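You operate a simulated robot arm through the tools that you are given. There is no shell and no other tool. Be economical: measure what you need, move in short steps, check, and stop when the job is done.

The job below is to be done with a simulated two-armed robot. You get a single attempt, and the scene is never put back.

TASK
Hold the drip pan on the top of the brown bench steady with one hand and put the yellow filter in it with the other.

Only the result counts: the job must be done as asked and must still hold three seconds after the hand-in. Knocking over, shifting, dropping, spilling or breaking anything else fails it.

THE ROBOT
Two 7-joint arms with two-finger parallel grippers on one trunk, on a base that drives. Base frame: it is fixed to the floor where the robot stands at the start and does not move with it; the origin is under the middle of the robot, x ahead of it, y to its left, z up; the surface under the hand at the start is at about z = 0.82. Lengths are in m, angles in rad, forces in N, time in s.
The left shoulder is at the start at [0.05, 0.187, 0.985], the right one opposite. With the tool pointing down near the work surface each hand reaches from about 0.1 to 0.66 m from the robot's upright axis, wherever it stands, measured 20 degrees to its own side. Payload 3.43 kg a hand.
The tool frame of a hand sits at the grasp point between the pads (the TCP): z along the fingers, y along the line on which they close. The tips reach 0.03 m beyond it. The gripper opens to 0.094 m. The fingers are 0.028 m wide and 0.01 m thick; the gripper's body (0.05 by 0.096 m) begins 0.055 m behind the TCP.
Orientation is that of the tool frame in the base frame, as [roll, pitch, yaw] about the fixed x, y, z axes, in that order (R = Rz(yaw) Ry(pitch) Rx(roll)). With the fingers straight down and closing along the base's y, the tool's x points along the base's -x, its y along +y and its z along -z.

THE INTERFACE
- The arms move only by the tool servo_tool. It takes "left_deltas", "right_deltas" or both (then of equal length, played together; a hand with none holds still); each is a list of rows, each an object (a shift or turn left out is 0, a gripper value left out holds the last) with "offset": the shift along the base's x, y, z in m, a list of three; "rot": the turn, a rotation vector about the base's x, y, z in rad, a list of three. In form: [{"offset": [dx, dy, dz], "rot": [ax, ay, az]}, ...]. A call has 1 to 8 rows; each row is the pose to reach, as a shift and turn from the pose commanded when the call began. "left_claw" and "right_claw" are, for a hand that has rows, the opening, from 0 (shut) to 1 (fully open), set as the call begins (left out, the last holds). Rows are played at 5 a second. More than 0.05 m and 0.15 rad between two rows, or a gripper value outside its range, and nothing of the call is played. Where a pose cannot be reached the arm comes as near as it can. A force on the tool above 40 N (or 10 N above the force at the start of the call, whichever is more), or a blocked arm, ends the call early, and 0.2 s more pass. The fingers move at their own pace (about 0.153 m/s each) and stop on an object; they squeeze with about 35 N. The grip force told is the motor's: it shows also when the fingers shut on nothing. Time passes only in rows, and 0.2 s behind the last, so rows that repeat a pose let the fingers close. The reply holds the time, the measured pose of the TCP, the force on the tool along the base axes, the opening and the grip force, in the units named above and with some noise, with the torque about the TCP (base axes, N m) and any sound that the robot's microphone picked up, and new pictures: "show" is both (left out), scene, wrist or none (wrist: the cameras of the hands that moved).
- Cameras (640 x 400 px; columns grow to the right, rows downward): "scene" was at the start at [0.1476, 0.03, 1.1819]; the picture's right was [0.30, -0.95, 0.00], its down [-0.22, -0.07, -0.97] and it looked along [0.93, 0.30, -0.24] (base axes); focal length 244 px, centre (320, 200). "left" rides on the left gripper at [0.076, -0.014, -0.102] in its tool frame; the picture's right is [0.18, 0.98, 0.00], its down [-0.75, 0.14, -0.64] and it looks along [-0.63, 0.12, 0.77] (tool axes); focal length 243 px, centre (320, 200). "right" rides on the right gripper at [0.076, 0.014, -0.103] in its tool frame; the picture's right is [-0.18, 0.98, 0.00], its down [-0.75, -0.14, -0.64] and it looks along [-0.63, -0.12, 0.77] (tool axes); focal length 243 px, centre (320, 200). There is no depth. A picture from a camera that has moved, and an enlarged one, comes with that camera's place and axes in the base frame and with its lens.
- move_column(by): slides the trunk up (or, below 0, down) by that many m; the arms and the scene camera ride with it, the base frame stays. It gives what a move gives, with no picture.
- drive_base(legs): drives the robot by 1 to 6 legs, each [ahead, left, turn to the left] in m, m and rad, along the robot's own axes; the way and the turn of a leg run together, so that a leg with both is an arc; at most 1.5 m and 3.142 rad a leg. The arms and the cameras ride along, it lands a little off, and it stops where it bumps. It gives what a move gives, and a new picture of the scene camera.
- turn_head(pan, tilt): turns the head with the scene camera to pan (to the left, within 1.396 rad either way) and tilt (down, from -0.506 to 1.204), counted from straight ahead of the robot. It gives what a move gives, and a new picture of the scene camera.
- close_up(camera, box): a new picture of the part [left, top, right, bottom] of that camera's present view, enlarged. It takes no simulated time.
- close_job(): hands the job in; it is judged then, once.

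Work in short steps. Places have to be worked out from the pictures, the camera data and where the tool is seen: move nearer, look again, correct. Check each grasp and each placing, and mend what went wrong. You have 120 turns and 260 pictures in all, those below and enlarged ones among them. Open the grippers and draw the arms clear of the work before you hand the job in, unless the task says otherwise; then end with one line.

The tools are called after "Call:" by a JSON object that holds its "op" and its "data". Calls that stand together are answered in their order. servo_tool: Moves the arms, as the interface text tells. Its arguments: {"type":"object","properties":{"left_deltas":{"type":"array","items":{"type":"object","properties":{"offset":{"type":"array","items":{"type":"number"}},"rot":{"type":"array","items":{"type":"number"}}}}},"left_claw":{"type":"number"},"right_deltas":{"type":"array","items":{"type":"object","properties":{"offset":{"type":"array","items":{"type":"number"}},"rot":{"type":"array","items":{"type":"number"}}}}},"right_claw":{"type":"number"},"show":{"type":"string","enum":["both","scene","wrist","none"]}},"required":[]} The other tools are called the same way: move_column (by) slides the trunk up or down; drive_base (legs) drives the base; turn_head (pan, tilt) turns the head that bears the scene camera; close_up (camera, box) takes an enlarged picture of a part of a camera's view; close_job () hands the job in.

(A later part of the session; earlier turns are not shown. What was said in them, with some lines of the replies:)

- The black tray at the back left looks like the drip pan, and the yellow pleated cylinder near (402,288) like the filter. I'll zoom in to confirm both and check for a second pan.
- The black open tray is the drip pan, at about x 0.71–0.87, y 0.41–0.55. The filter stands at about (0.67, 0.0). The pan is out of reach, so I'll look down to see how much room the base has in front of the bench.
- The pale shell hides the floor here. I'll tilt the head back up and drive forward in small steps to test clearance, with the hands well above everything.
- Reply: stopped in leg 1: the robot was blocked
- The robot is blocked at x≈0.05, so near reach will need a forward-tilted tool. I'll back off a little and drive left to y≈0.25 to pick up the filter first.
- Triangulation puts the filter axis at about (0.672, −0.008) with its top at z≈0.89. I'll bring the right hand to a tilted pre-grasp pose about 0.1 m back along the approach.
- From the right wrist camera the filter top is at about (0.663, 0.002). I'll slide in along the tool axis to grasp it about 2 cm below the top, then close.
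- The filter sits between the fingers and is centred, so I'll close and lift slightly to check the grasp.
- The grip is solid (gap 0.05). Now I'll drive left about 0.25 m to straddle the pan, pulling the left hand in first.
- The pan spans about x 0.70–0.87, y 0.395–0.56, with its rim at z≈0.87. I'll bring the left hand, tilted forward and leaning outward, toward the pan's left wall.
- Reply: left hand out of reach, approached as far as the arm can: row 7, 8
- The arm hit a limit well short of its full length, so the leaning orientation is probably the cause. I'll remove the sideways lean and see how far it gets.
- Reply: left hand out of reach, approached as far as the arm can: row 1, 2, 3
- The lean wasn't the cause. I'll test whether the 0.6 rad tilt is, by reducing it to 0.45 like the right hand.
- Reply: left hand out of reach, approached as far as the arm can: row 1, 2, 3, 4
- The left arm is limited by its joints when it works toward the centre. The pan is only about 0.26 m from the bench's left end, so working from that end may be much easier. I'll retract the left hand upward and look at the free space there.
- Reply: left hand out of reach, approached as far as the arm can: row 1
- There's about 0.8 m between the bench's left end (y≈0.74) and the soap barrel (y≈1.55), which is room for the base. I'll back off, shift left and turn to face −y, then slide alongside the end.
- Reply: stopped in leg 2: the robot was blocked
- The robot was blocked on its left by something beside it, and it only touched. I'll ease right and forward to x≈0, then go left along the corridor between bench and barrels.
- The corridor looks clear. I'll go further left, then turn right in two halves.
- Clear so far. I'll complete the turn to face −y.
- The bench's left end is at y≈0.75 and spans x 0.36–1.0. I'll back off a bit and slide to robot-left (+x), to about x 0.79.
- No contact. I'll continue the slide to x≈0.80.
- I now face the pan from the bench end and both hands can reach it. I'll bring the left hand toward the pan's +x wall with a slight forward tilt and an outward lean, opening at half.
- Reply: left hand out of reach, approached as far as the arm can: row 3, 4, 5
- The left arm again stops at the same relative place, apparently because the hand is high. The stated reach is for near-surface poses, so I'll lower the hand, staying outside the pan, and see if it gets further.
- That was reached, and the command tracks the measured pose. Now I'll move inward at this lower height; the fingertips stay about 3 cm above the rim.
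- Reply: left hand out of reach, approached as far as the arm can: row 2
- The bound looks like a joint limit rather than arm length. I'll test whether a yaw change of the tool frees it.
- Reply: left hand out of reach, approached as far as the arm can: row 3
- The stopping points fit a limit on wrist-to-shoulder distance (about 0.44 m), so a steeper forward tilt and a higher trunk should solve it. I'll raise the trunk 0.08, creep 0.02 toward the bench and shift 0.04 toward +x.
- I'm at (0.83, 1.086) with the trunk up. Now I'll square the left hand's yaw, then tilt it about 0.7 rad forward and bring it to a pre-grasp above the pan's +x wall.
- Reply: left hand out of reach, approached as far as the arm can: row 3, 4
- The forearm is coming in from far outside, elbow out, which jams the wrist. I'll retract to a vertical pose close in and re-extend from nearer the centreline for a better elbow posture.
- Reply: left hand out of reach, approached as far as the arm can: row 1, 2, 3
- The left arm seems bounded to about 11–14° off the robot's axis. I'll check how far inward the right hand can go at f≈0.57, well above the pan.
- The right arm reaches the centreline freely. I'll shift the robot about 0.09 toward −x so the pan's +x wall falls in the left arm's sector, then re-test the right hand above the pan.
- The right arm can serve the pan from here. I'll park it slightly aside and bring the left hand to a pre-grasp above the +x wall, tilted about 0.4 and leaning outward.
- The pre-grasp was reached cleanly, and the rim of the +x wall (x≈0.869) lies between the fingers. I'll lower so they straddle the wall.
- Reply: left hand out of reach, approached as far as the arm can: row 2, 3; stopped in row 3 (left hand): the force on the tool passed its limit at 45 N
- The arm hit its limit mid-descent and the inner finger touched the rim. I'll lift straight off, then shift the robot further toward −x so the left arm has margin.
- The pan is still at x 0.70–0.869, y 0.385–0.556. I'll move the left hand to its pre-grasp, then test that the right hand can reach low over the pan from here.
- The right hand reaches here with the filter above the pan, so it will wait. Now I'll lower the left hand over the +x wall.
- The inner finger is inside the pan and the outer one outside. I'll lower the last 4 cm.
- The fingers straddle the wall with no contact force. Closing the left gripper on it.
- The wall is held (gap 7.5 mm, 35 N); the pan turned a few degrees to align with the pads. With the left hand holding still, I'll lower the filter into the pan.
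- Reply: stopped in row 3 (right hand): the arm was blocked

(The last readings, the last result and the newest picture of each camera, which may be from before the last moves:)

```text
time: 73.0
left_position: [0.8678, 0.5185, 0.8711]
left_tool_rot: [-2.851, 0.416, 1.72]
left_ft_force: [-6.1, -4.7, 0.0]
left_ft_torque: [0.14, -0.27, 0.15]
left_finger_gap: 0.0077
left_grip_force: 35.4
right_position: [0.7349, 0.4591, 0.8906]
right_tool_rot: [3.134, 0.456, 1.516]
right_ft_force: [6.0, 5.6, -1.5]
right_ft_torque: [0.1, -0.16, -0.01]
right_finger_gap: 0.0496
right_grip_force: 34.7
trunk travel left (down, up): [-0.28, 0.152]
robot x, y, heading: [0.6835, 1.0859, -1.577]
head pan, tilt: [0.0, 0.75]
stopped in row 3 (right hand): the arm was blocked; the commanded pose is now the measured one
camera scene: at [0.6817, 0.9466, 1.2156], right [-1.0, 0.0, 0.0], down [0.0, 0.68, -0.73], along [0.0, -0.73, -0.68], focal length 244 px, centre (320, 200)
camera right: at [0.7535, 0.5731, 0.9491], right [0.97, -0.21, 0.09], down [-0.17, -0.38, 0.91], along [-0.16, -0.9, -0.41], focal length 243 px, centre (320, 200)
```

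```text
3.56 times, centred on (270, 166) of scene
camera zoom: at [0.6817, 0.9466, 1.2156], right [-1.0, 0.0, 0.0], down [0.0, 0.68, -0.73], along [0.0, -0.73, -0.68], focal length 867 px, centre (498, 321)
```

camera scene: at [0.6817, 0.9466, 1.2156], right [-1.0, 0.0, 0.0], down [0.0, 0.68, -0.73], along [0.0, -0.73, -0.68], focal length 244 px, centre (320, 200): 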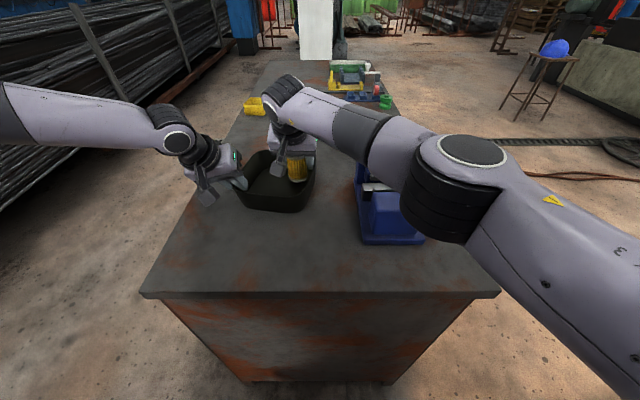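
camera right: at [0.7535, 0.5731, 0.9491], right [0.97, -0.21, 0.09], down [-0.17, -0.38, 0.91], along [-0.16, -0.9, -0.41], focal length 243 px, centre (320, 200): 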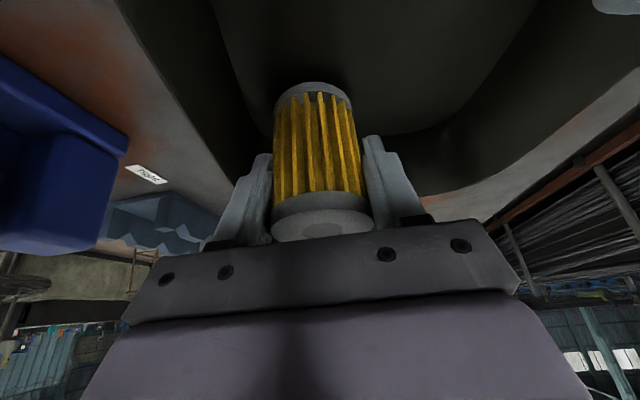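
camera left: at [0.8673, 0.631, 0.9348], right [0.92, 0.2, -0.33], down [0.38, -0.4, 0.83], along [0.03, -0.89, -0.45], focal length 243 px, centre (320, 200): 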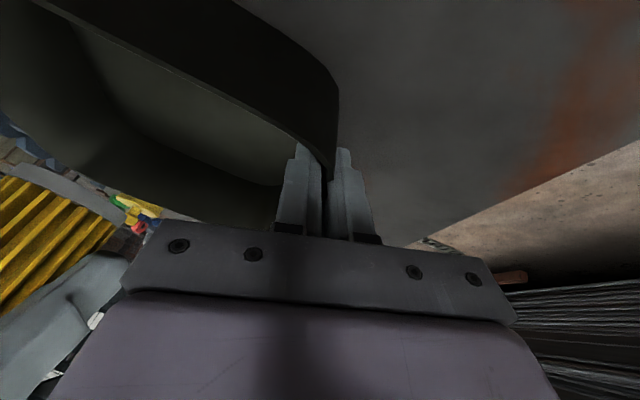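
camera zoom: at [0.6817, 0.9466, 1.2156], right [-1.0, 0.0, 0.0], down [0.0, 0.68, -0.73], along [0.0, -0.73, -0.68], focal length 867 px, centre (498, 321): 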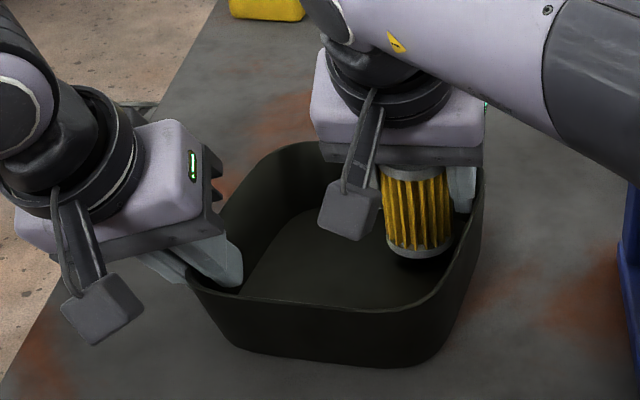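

The right arm neared its reach limit while lowering and drifted against the −x wall. I'll lift a little and come closer (y≈0.505), where it has reach margin.

Call:
{"op": "servo_tool", "data": {"right_deltas": [{"offset": [0.008, 0.01, 0.015]}, {"offset": [0.016, 0.03, 0.03], "rot": [0, 0, 0.03]}, {"offset": [0.022, 0.048, 0.03], "rot": [0, 0, 0.05]}]}}

Call:
{"op": "close_up", "data": {"camera": "scene", "box": [180, 110, 360, 222]}}

```text
time: 73.8
left_position: [0.8688, 0.5179, 0.8703]
left_tool_rot: [-2.858, 0.417, 1.718]
left_ft_force: [0.9, 0.7, 3.1]
left_ft_torque: [0.29, -0.24, -0.01]
left_finger_gap: 0.0076
left_grip_force: 35.3
right_position: [0.758, 0.5076, 0.9212]
right_tool_rot: [3.136, 0.461, 1.571]
right_ft_force: [1.0, -0.1, -0.4]
right_ft_torque: [0.01, 0.0, 0.01]
right_finger_gap: 0.0489
right_grip_force: 34.6
trunk travel left (down, up): [-0.28, 0.152]
robot x, y, heading: [0.6844, 1.0874, -1.577]
head pan, tilt: [0.0, 0.75]
camera scene: at [0.6816, 0.947, 1.2158], right [-1.0, 0.0, 0.0], down [0.0, 0.68, -0.73], along [0.0, -0.73, -0.68], focal length 244 px, centre (320, 200)
camera right: at [0.7712, 0.6235, 0.9789], right [0.98, -0.16, 0.09], down [-0.14, -0.39, 0.91], along [-0.11, -0.91, -0.41], focal length 243 px, centre (320, 200)
```

scene: 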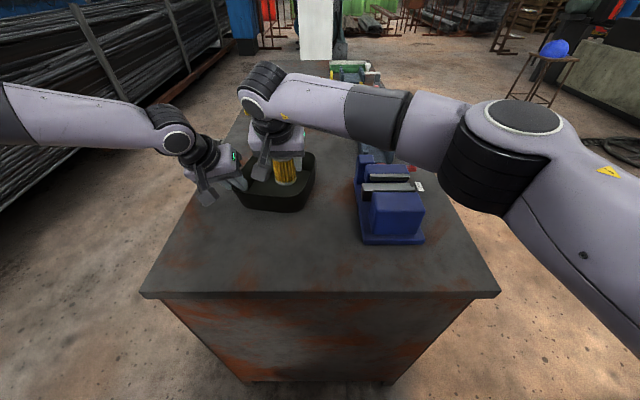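
right: 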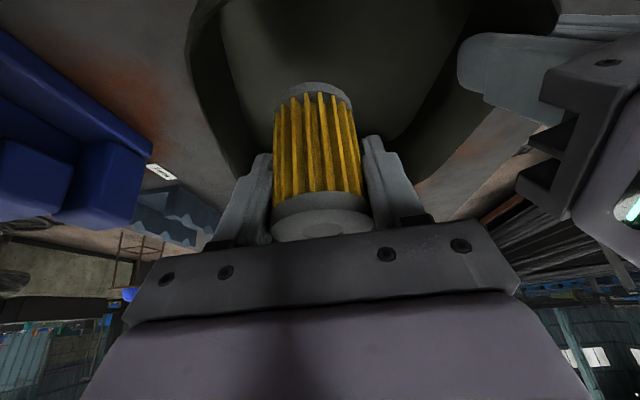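

```text
3.56 times, centred on (270, 166) of scene
camera zoom: at [0.6816, 0.947, 1.2158], right [-1.0, 0.0, 0.0], down [0.0, 0.68, -0.73], along [0.0, -0.73, -0.68], focal length 867 px, centre (498, 321)
```

zoom: 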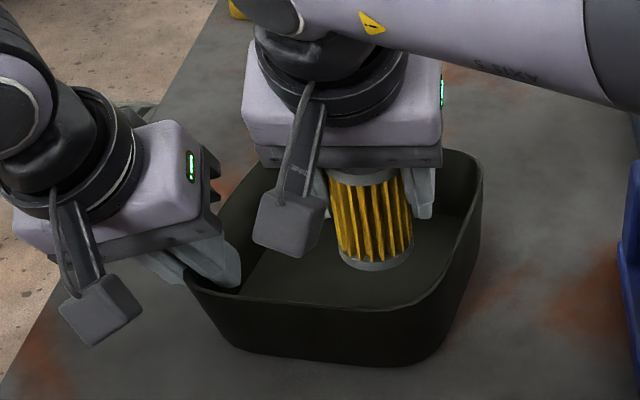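

The hand reached clear of the walls. I'll lower straight down in small steps to just above the pan floor.

Call:
{"op": "servo_tool", "data": {"right_deltas": [{"offset": [0, 0, -0.015]}, {"offset": [0, 0, -0.03]}, {"offset": [0, 0, -0.042]}], "show": "wrist"}}

Call:
{"op": "close_up", "data": {"camera": "scene", "box": [180, 110, 360, 222]}}

```text
time: 74.5
left_position: [0.8683, 0.5178, 0.8711]
left_tool_rot: [-2.858, 0.417, 1.718]
left_ft_force: [-3.4, -2.0, 0.7]
left_ft_torque: [0.12, -0.56, 0.13]
left_finger_gap: 0.0077
left_grip_force: 35.5
right_position: [0.7565, 0.5083, 0.8794]
right_tool_rot: [3.135, 0.461, 1.571]
right_ft_force: [1.4, 0.0, 3.0]
right_ft_torque: [0.08, -0.01, -0.07]
right_finger_gap: 0.0493
right_grip_force: 34.4
trunk travel left (down, up): [-0.28, 0.152]
robot x, y, heading: [0.686, 1.0837, -1.571]
head pan, tilt: [0.0, 0.75]
camera right: at [0.7708, 0.6232, 0.9375], right [0.98, -0.16, 0.09], down [-0.15, -0.39, 0.91], along [-0.11, -0.91, -0.41], focal length 243 px, centre (320, 200)
```

right: 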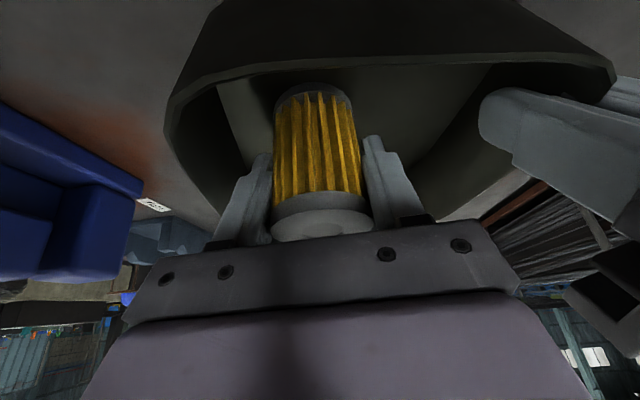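

```text
3.56 times, centred on (270, 166) of scene
camera zoom: at [0.6812, 0.947, 1.2159], right [-1.0, 0.0, 0.0], down [0.0, 0.68, -0.73], along [0.0, -0.73, -0.68], focal length 867 px, centre (498, 321)
```

zoom: 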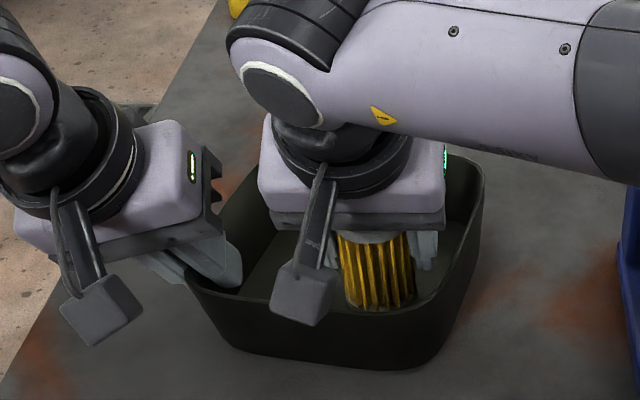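

Filter bottom has touched the pan floor (3 N). I'll open the right gripper partway to release, and look.

Call:
{"op": "servo_tool", "data": {"right_deltas": [{}, {}], "right_claw": 0.68, "show": "wrist"}}

```text
time: 75.2
left_position: [0.8692, 0.5184, 0.8697]
left_tool_rot: [-2.857, 0.416, 1.718]
left_ft_force: [-1.1, -0.2, 2.6]
left_ft_torque: [0.23, -0.3, 0.05]
left_finger_gap: 0.0079
left_grip_force: 35.2
right_position: [0.7567, 0.5075, 0.8785]
right_tool_rot: [3.136, 0.461, 1.57]
right_ft_force: [0.1, 0.0, 0.2]
right_ft_torque: [0.03, -0.02, 0.01]
right_finger_gap: 0.0643
right_grip_force: 0.1
trunk travel left (down, up): [-0.28, 0.152]
robot x, y, heading: [0.6828, 1.0838, -1.572]
head pan, tilt: [0.0, 0.75]
camera right: at [0.7706, 0.6231, 0.9368], right [0.98, -0.16, 0.09], down [-0.14, -0.39, 0.91], along [-0.11, -0.91, -0.41], focal length 243 px, centre (320, 200)
```

right: 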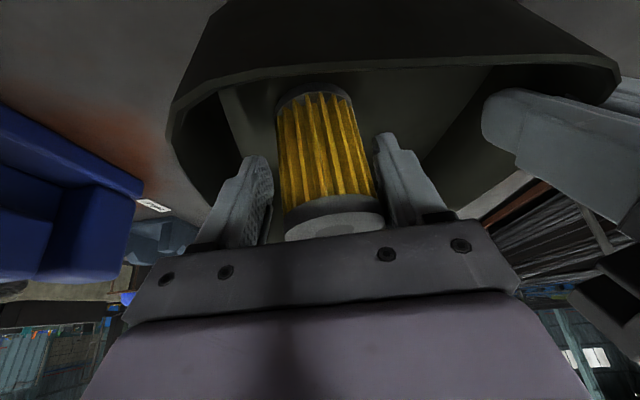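

The filter stands free in the pan, leaning slightly with it. I'll withdraw the right hand along its tool axis while the left keeps holding.

Call:
{"op": "servo_tool", "data": {"right_deltas": [{"offset": [0.002, 0.009, 0.018]}, {"offset": [0.002, 0.02, 0.04]}, {"offset": [0.002, 0.036, 0.072]}, {"offset": [0.0, 0.052, 0.105]}, {"offset": [-0.03, 0.06, 0.14]}, {"offset": [-0.07, 0.06, 0.16]}, {"offset": [-0.11, 0.06, 0.16]}, {"offset": [-0.15, 0.06, 0.16]}], "show": "scene"}}

Call:
{"op": "close_up", "data": {"camera": "scene", "box": [180, 110, 360, 222]}}

```text
time: 77.0
left_position: [0.8685, 0.519, 0.8717]
left_tool_rot: [-2.857, 0.417, 1.719]
left_ft_force: [-1.9, -0.4, 2.9]
left_ft_torque: [0.24, -0.28, 0.06]
left_finger_gap: 0.0079
left_grip_force: 35.2
right_position: [0.6063, 0.5686, 1.0412]
right_tool_rot: [3.137, 0.459, 1.571]
right_ft_force: [-0.2, 0.8, 0.8]
right_ft_torque: [0.0, 0.0, 0.01]
right_finger_gap: 0.0639
right_grip_force: 0.1
trunk travel left (down, up): [-0.28, 0.152]
robot x, y, heading: [0.6815, 1.087, -1.572]
head pan, tilt: [0.0, 0.75]
camera scene: at [0.6812, 0.947, 1.2158], right [-1.0, 0.0, 0.0], down [0.0, 0.68, -0.73], along [0.0, -0.73, -0.68], focal length 244 px, centre (320, 200)
```

scene: 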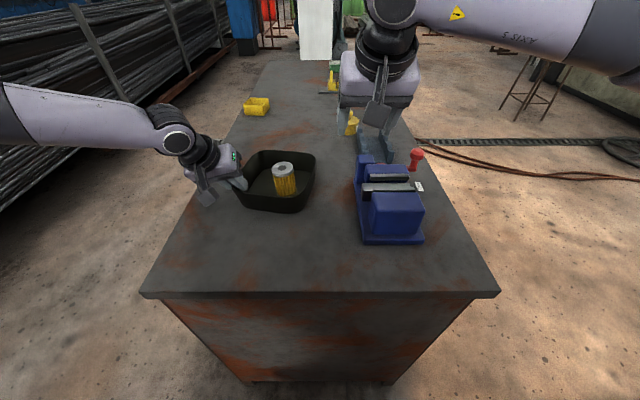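

```text
3.56 times, centred on (270, 166) of scene
camera zoom: at [0.6812, 0.947, 1.2158], right [-1.0, 0.0, 0.0], down [0.0, 0.68, -0.73], along [0.0, -0.73, -0.68], focal length 867 px, centre (498, 321)
```

zoom: 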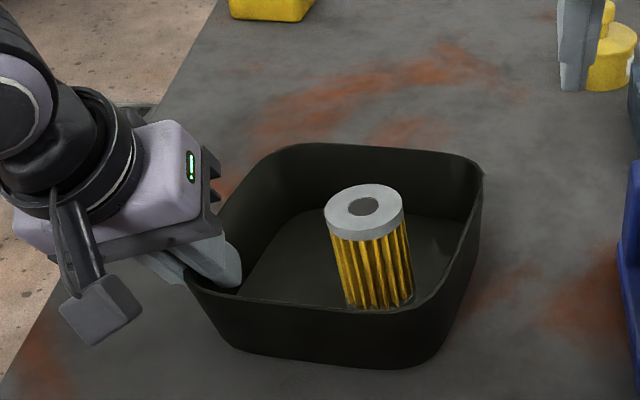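

The filter stands in the pan, but the grip is tilting the pan slightly (−x side up). Before releasing I'll rotate the left hand a little to level it so nothing drops.

Call:
{"op": "servo_tool", "data": {"left_deltas": [{"rot": [0, -0.03, 0]}, {"rot": [0, -0.06, 0]}, {"rot": [0, -0.06, 0]}], "show": "none"}}

Call:
{"op": "close_up", "data": {"camera": "scene", "box": [180, 110, 360, 222]}}

```text
time: 77.8
left_position: [0.8708, 0.52, 0.8714]
left_tool_rot: [-2.921, 0.425, 1.692]
left_ft_force: [-0.7, -1.2, -0.5]
left_ft_torque: [0.17, -0.34, 0.07]
left_finger_gap: 0.0074
left_grip_force: 35.2
right_position: [0.6072, 0.5678, 1.0401]
right_tool_rot: [3.136, 0.461, 1.57]
right_ft_force: [-0.1, -0.1, 0.6]
right_ft_torque: [-0.04, -0.02, 0.02]
right_finger_gap: 0.064
right_grip_force: 0.1
trunk travel left (down, up): [-0.28, 0.152]
robot x, y, heading: [0.68, 1.0852, -1.57]
head pan, tilt: [0.0, 0.75]
```

```text
3.56 times, centred on (270, 166) of scene
camera zoom: at [0.6816, 0.9467, 1.2157], right [-1.0, 0.0, 0.0], down [0.0, 0.68, -0.73], along [0.0, -0.73, -0.68], focal length 867 px, centre (498, 321)
```

zoom: 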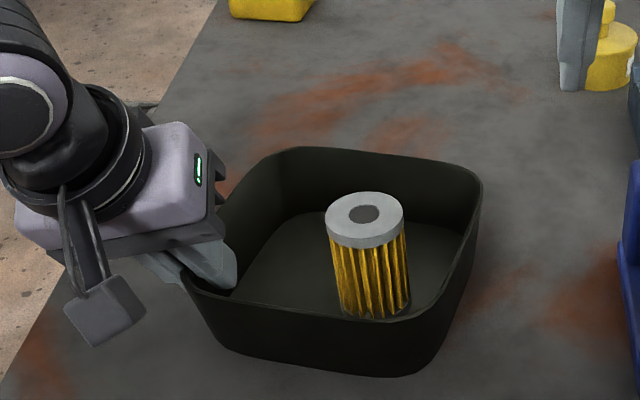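

The pan looks level now and rests on the bench (z force ≈ 0). Releasing the left gripper.

Call:
{"op": "servo_tool", "data": {"left_deltas": [{}, {}], "left_claw": 0.45, "show": "wrist"}}

Call:
{"op": "close_up", "data": {"camera": "scene", "box": [180, 110, 360, 222]}}

```text
time: 78.3
left_position: [0.8705, 0.5195, 0.8723]
left_tool_rot: [-2.92, 0.426, 1.693]
left_ft_force: [0.5, -0.4, 0.2]
left_ft_torque: [-0.01, 0.03, 0.02]
left_finger_gap: 0.0424
left_grip_force: 0.0
right_position: [0.6072, 0.5681, 1.0394]
right_tool_rot: [3.137, 0.46, 1.571]
right_ft_force: [0.3, -0.2, 0.8]
right_ft_torque: [0.01, -0.02, -0.02]
right_finger_gap: 0.064
right_grip_force: 0.1
trunk travel left (down, up): [-0.28, 0.152]
robot x, y, heading: [0.6824, 1.0862, -1.569]
head pan, tilt: [0.0, 0.75]
camera left: at [0.8653, 0.6319, 0.9356], right [0.94, 0.2, -0.27], down [0.33, -0.4, 0.85], along [0.06, -0.89, -0.44], focal length 243 px, centre (320, 200)
```

left: 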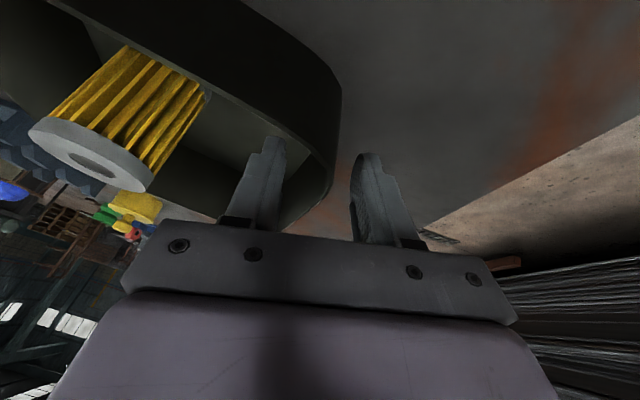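

```text
3.56 times, centred on (270, 166) of scene
camera zoom: at [0.6817, 0.9468, 1.2158], right [-1.0, 0.0, 0.0], down [0.0, 0.68, -0.73], along [0.0, -0.73, -0.68], focal length 867 px, centre (498, 321)
```

zoom: 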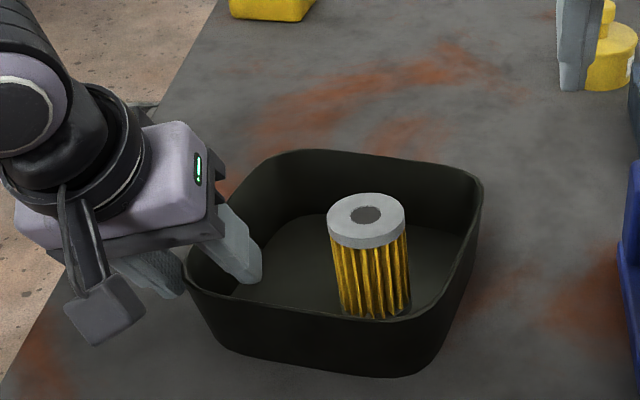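

Both are free and steady, with the filter upright in the pan. I'll withdraw the left hand up along its axis, then outward.

Call:
{"op": "servo_tool", "data": {"left_deltas": [{"offset": [0.003, 0.008, 0.02]}, {"offset": [0.007, 0.018, 0.045]}, {"offset": [0.012, 0.03, 0.08]}, {"offset": [0.04, 0.05, 0.11]}, {"offset": [0.07, 0.08, 0.13]}, {"offset": [0.1, 0.11, 0.14]}], "show": "scene"}}

Call:
{"op": "close_up", "data": {"camera": "scene", "box": [180, 110, 360, 222]}}

```text
time: 79.8
left_position: [0.9688, 0.629, 1.0122]
left_tool_rot: [-2.923, 0.424, 1.691]
left_ft_force: [-0.2, -0.1, -0.1]
left_ft_torque: [-0.01, 0.0, 0.01]
left_finger_gap: 0.0421
left_grip_force: 0.1
right_position: [0.6071, 0.5691, 1.0404]
right_tool_rot: [3.135, 0.46, 1.571]
right_ft_force: [0.2, -0.1, -0.5]
right_ft_torque: [-0.05, -0.02, 0.0]
right_finger_gap: 0.0639
right_grip_force: 0.0
trunk travel left (down, up): [-0.28, 0.152]
robot x, y, heading: [0.6808, 1.0864, -1.572]
head pan, tilt: [0.0, 0.75]
camera scene: at [0.682, 0.9472, 1.2158], right [-1.0, 0.0, 0.0], down [0.0, 0.68, -0.73], along [0.0, -0.73, -0.68], focal length 244 px, centre (320, 200)
```

scene: 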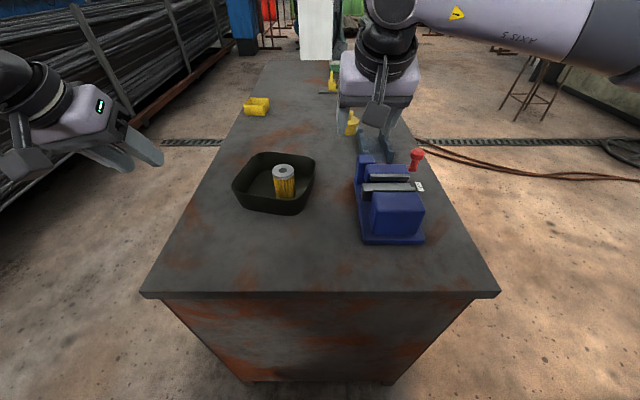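

```text
3.56 times, centred on (270, 166) of scene
camera zoom: at [0.682, 0.9472, 1.2158], right [-1.0, 0.0, 0.0], down [0.0, 0.68, -0.73], along [0.0, -0.73, -0.68], focal length 867 px, centre (498, 321)
```

zoom: 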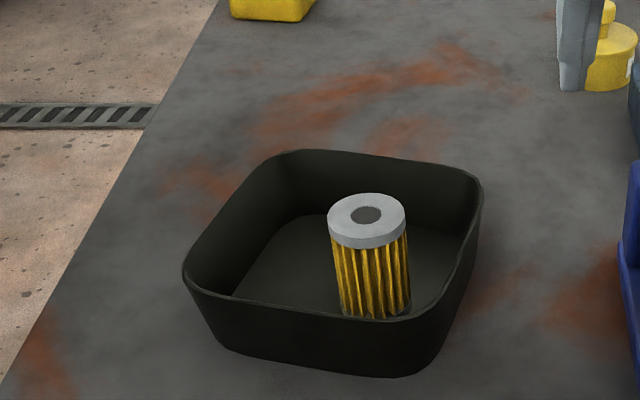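

The filter is standing in the pan, the other objects in view look undisturbed, and both hands are open and clear. Handing in.

Call:
{"op": "close_job", "data": {}}

```text
The job is handed in.
```

The yellow filter is standing upright in the drip pan, and the left hand held the pan while the right hand lowered the filter in; the pan turned a few degrees as the gripper closed on it. Earlier, a failed grasp pressed on its rim with about 45 N and the base bumped something out of view beside it. I saw nothing else move.
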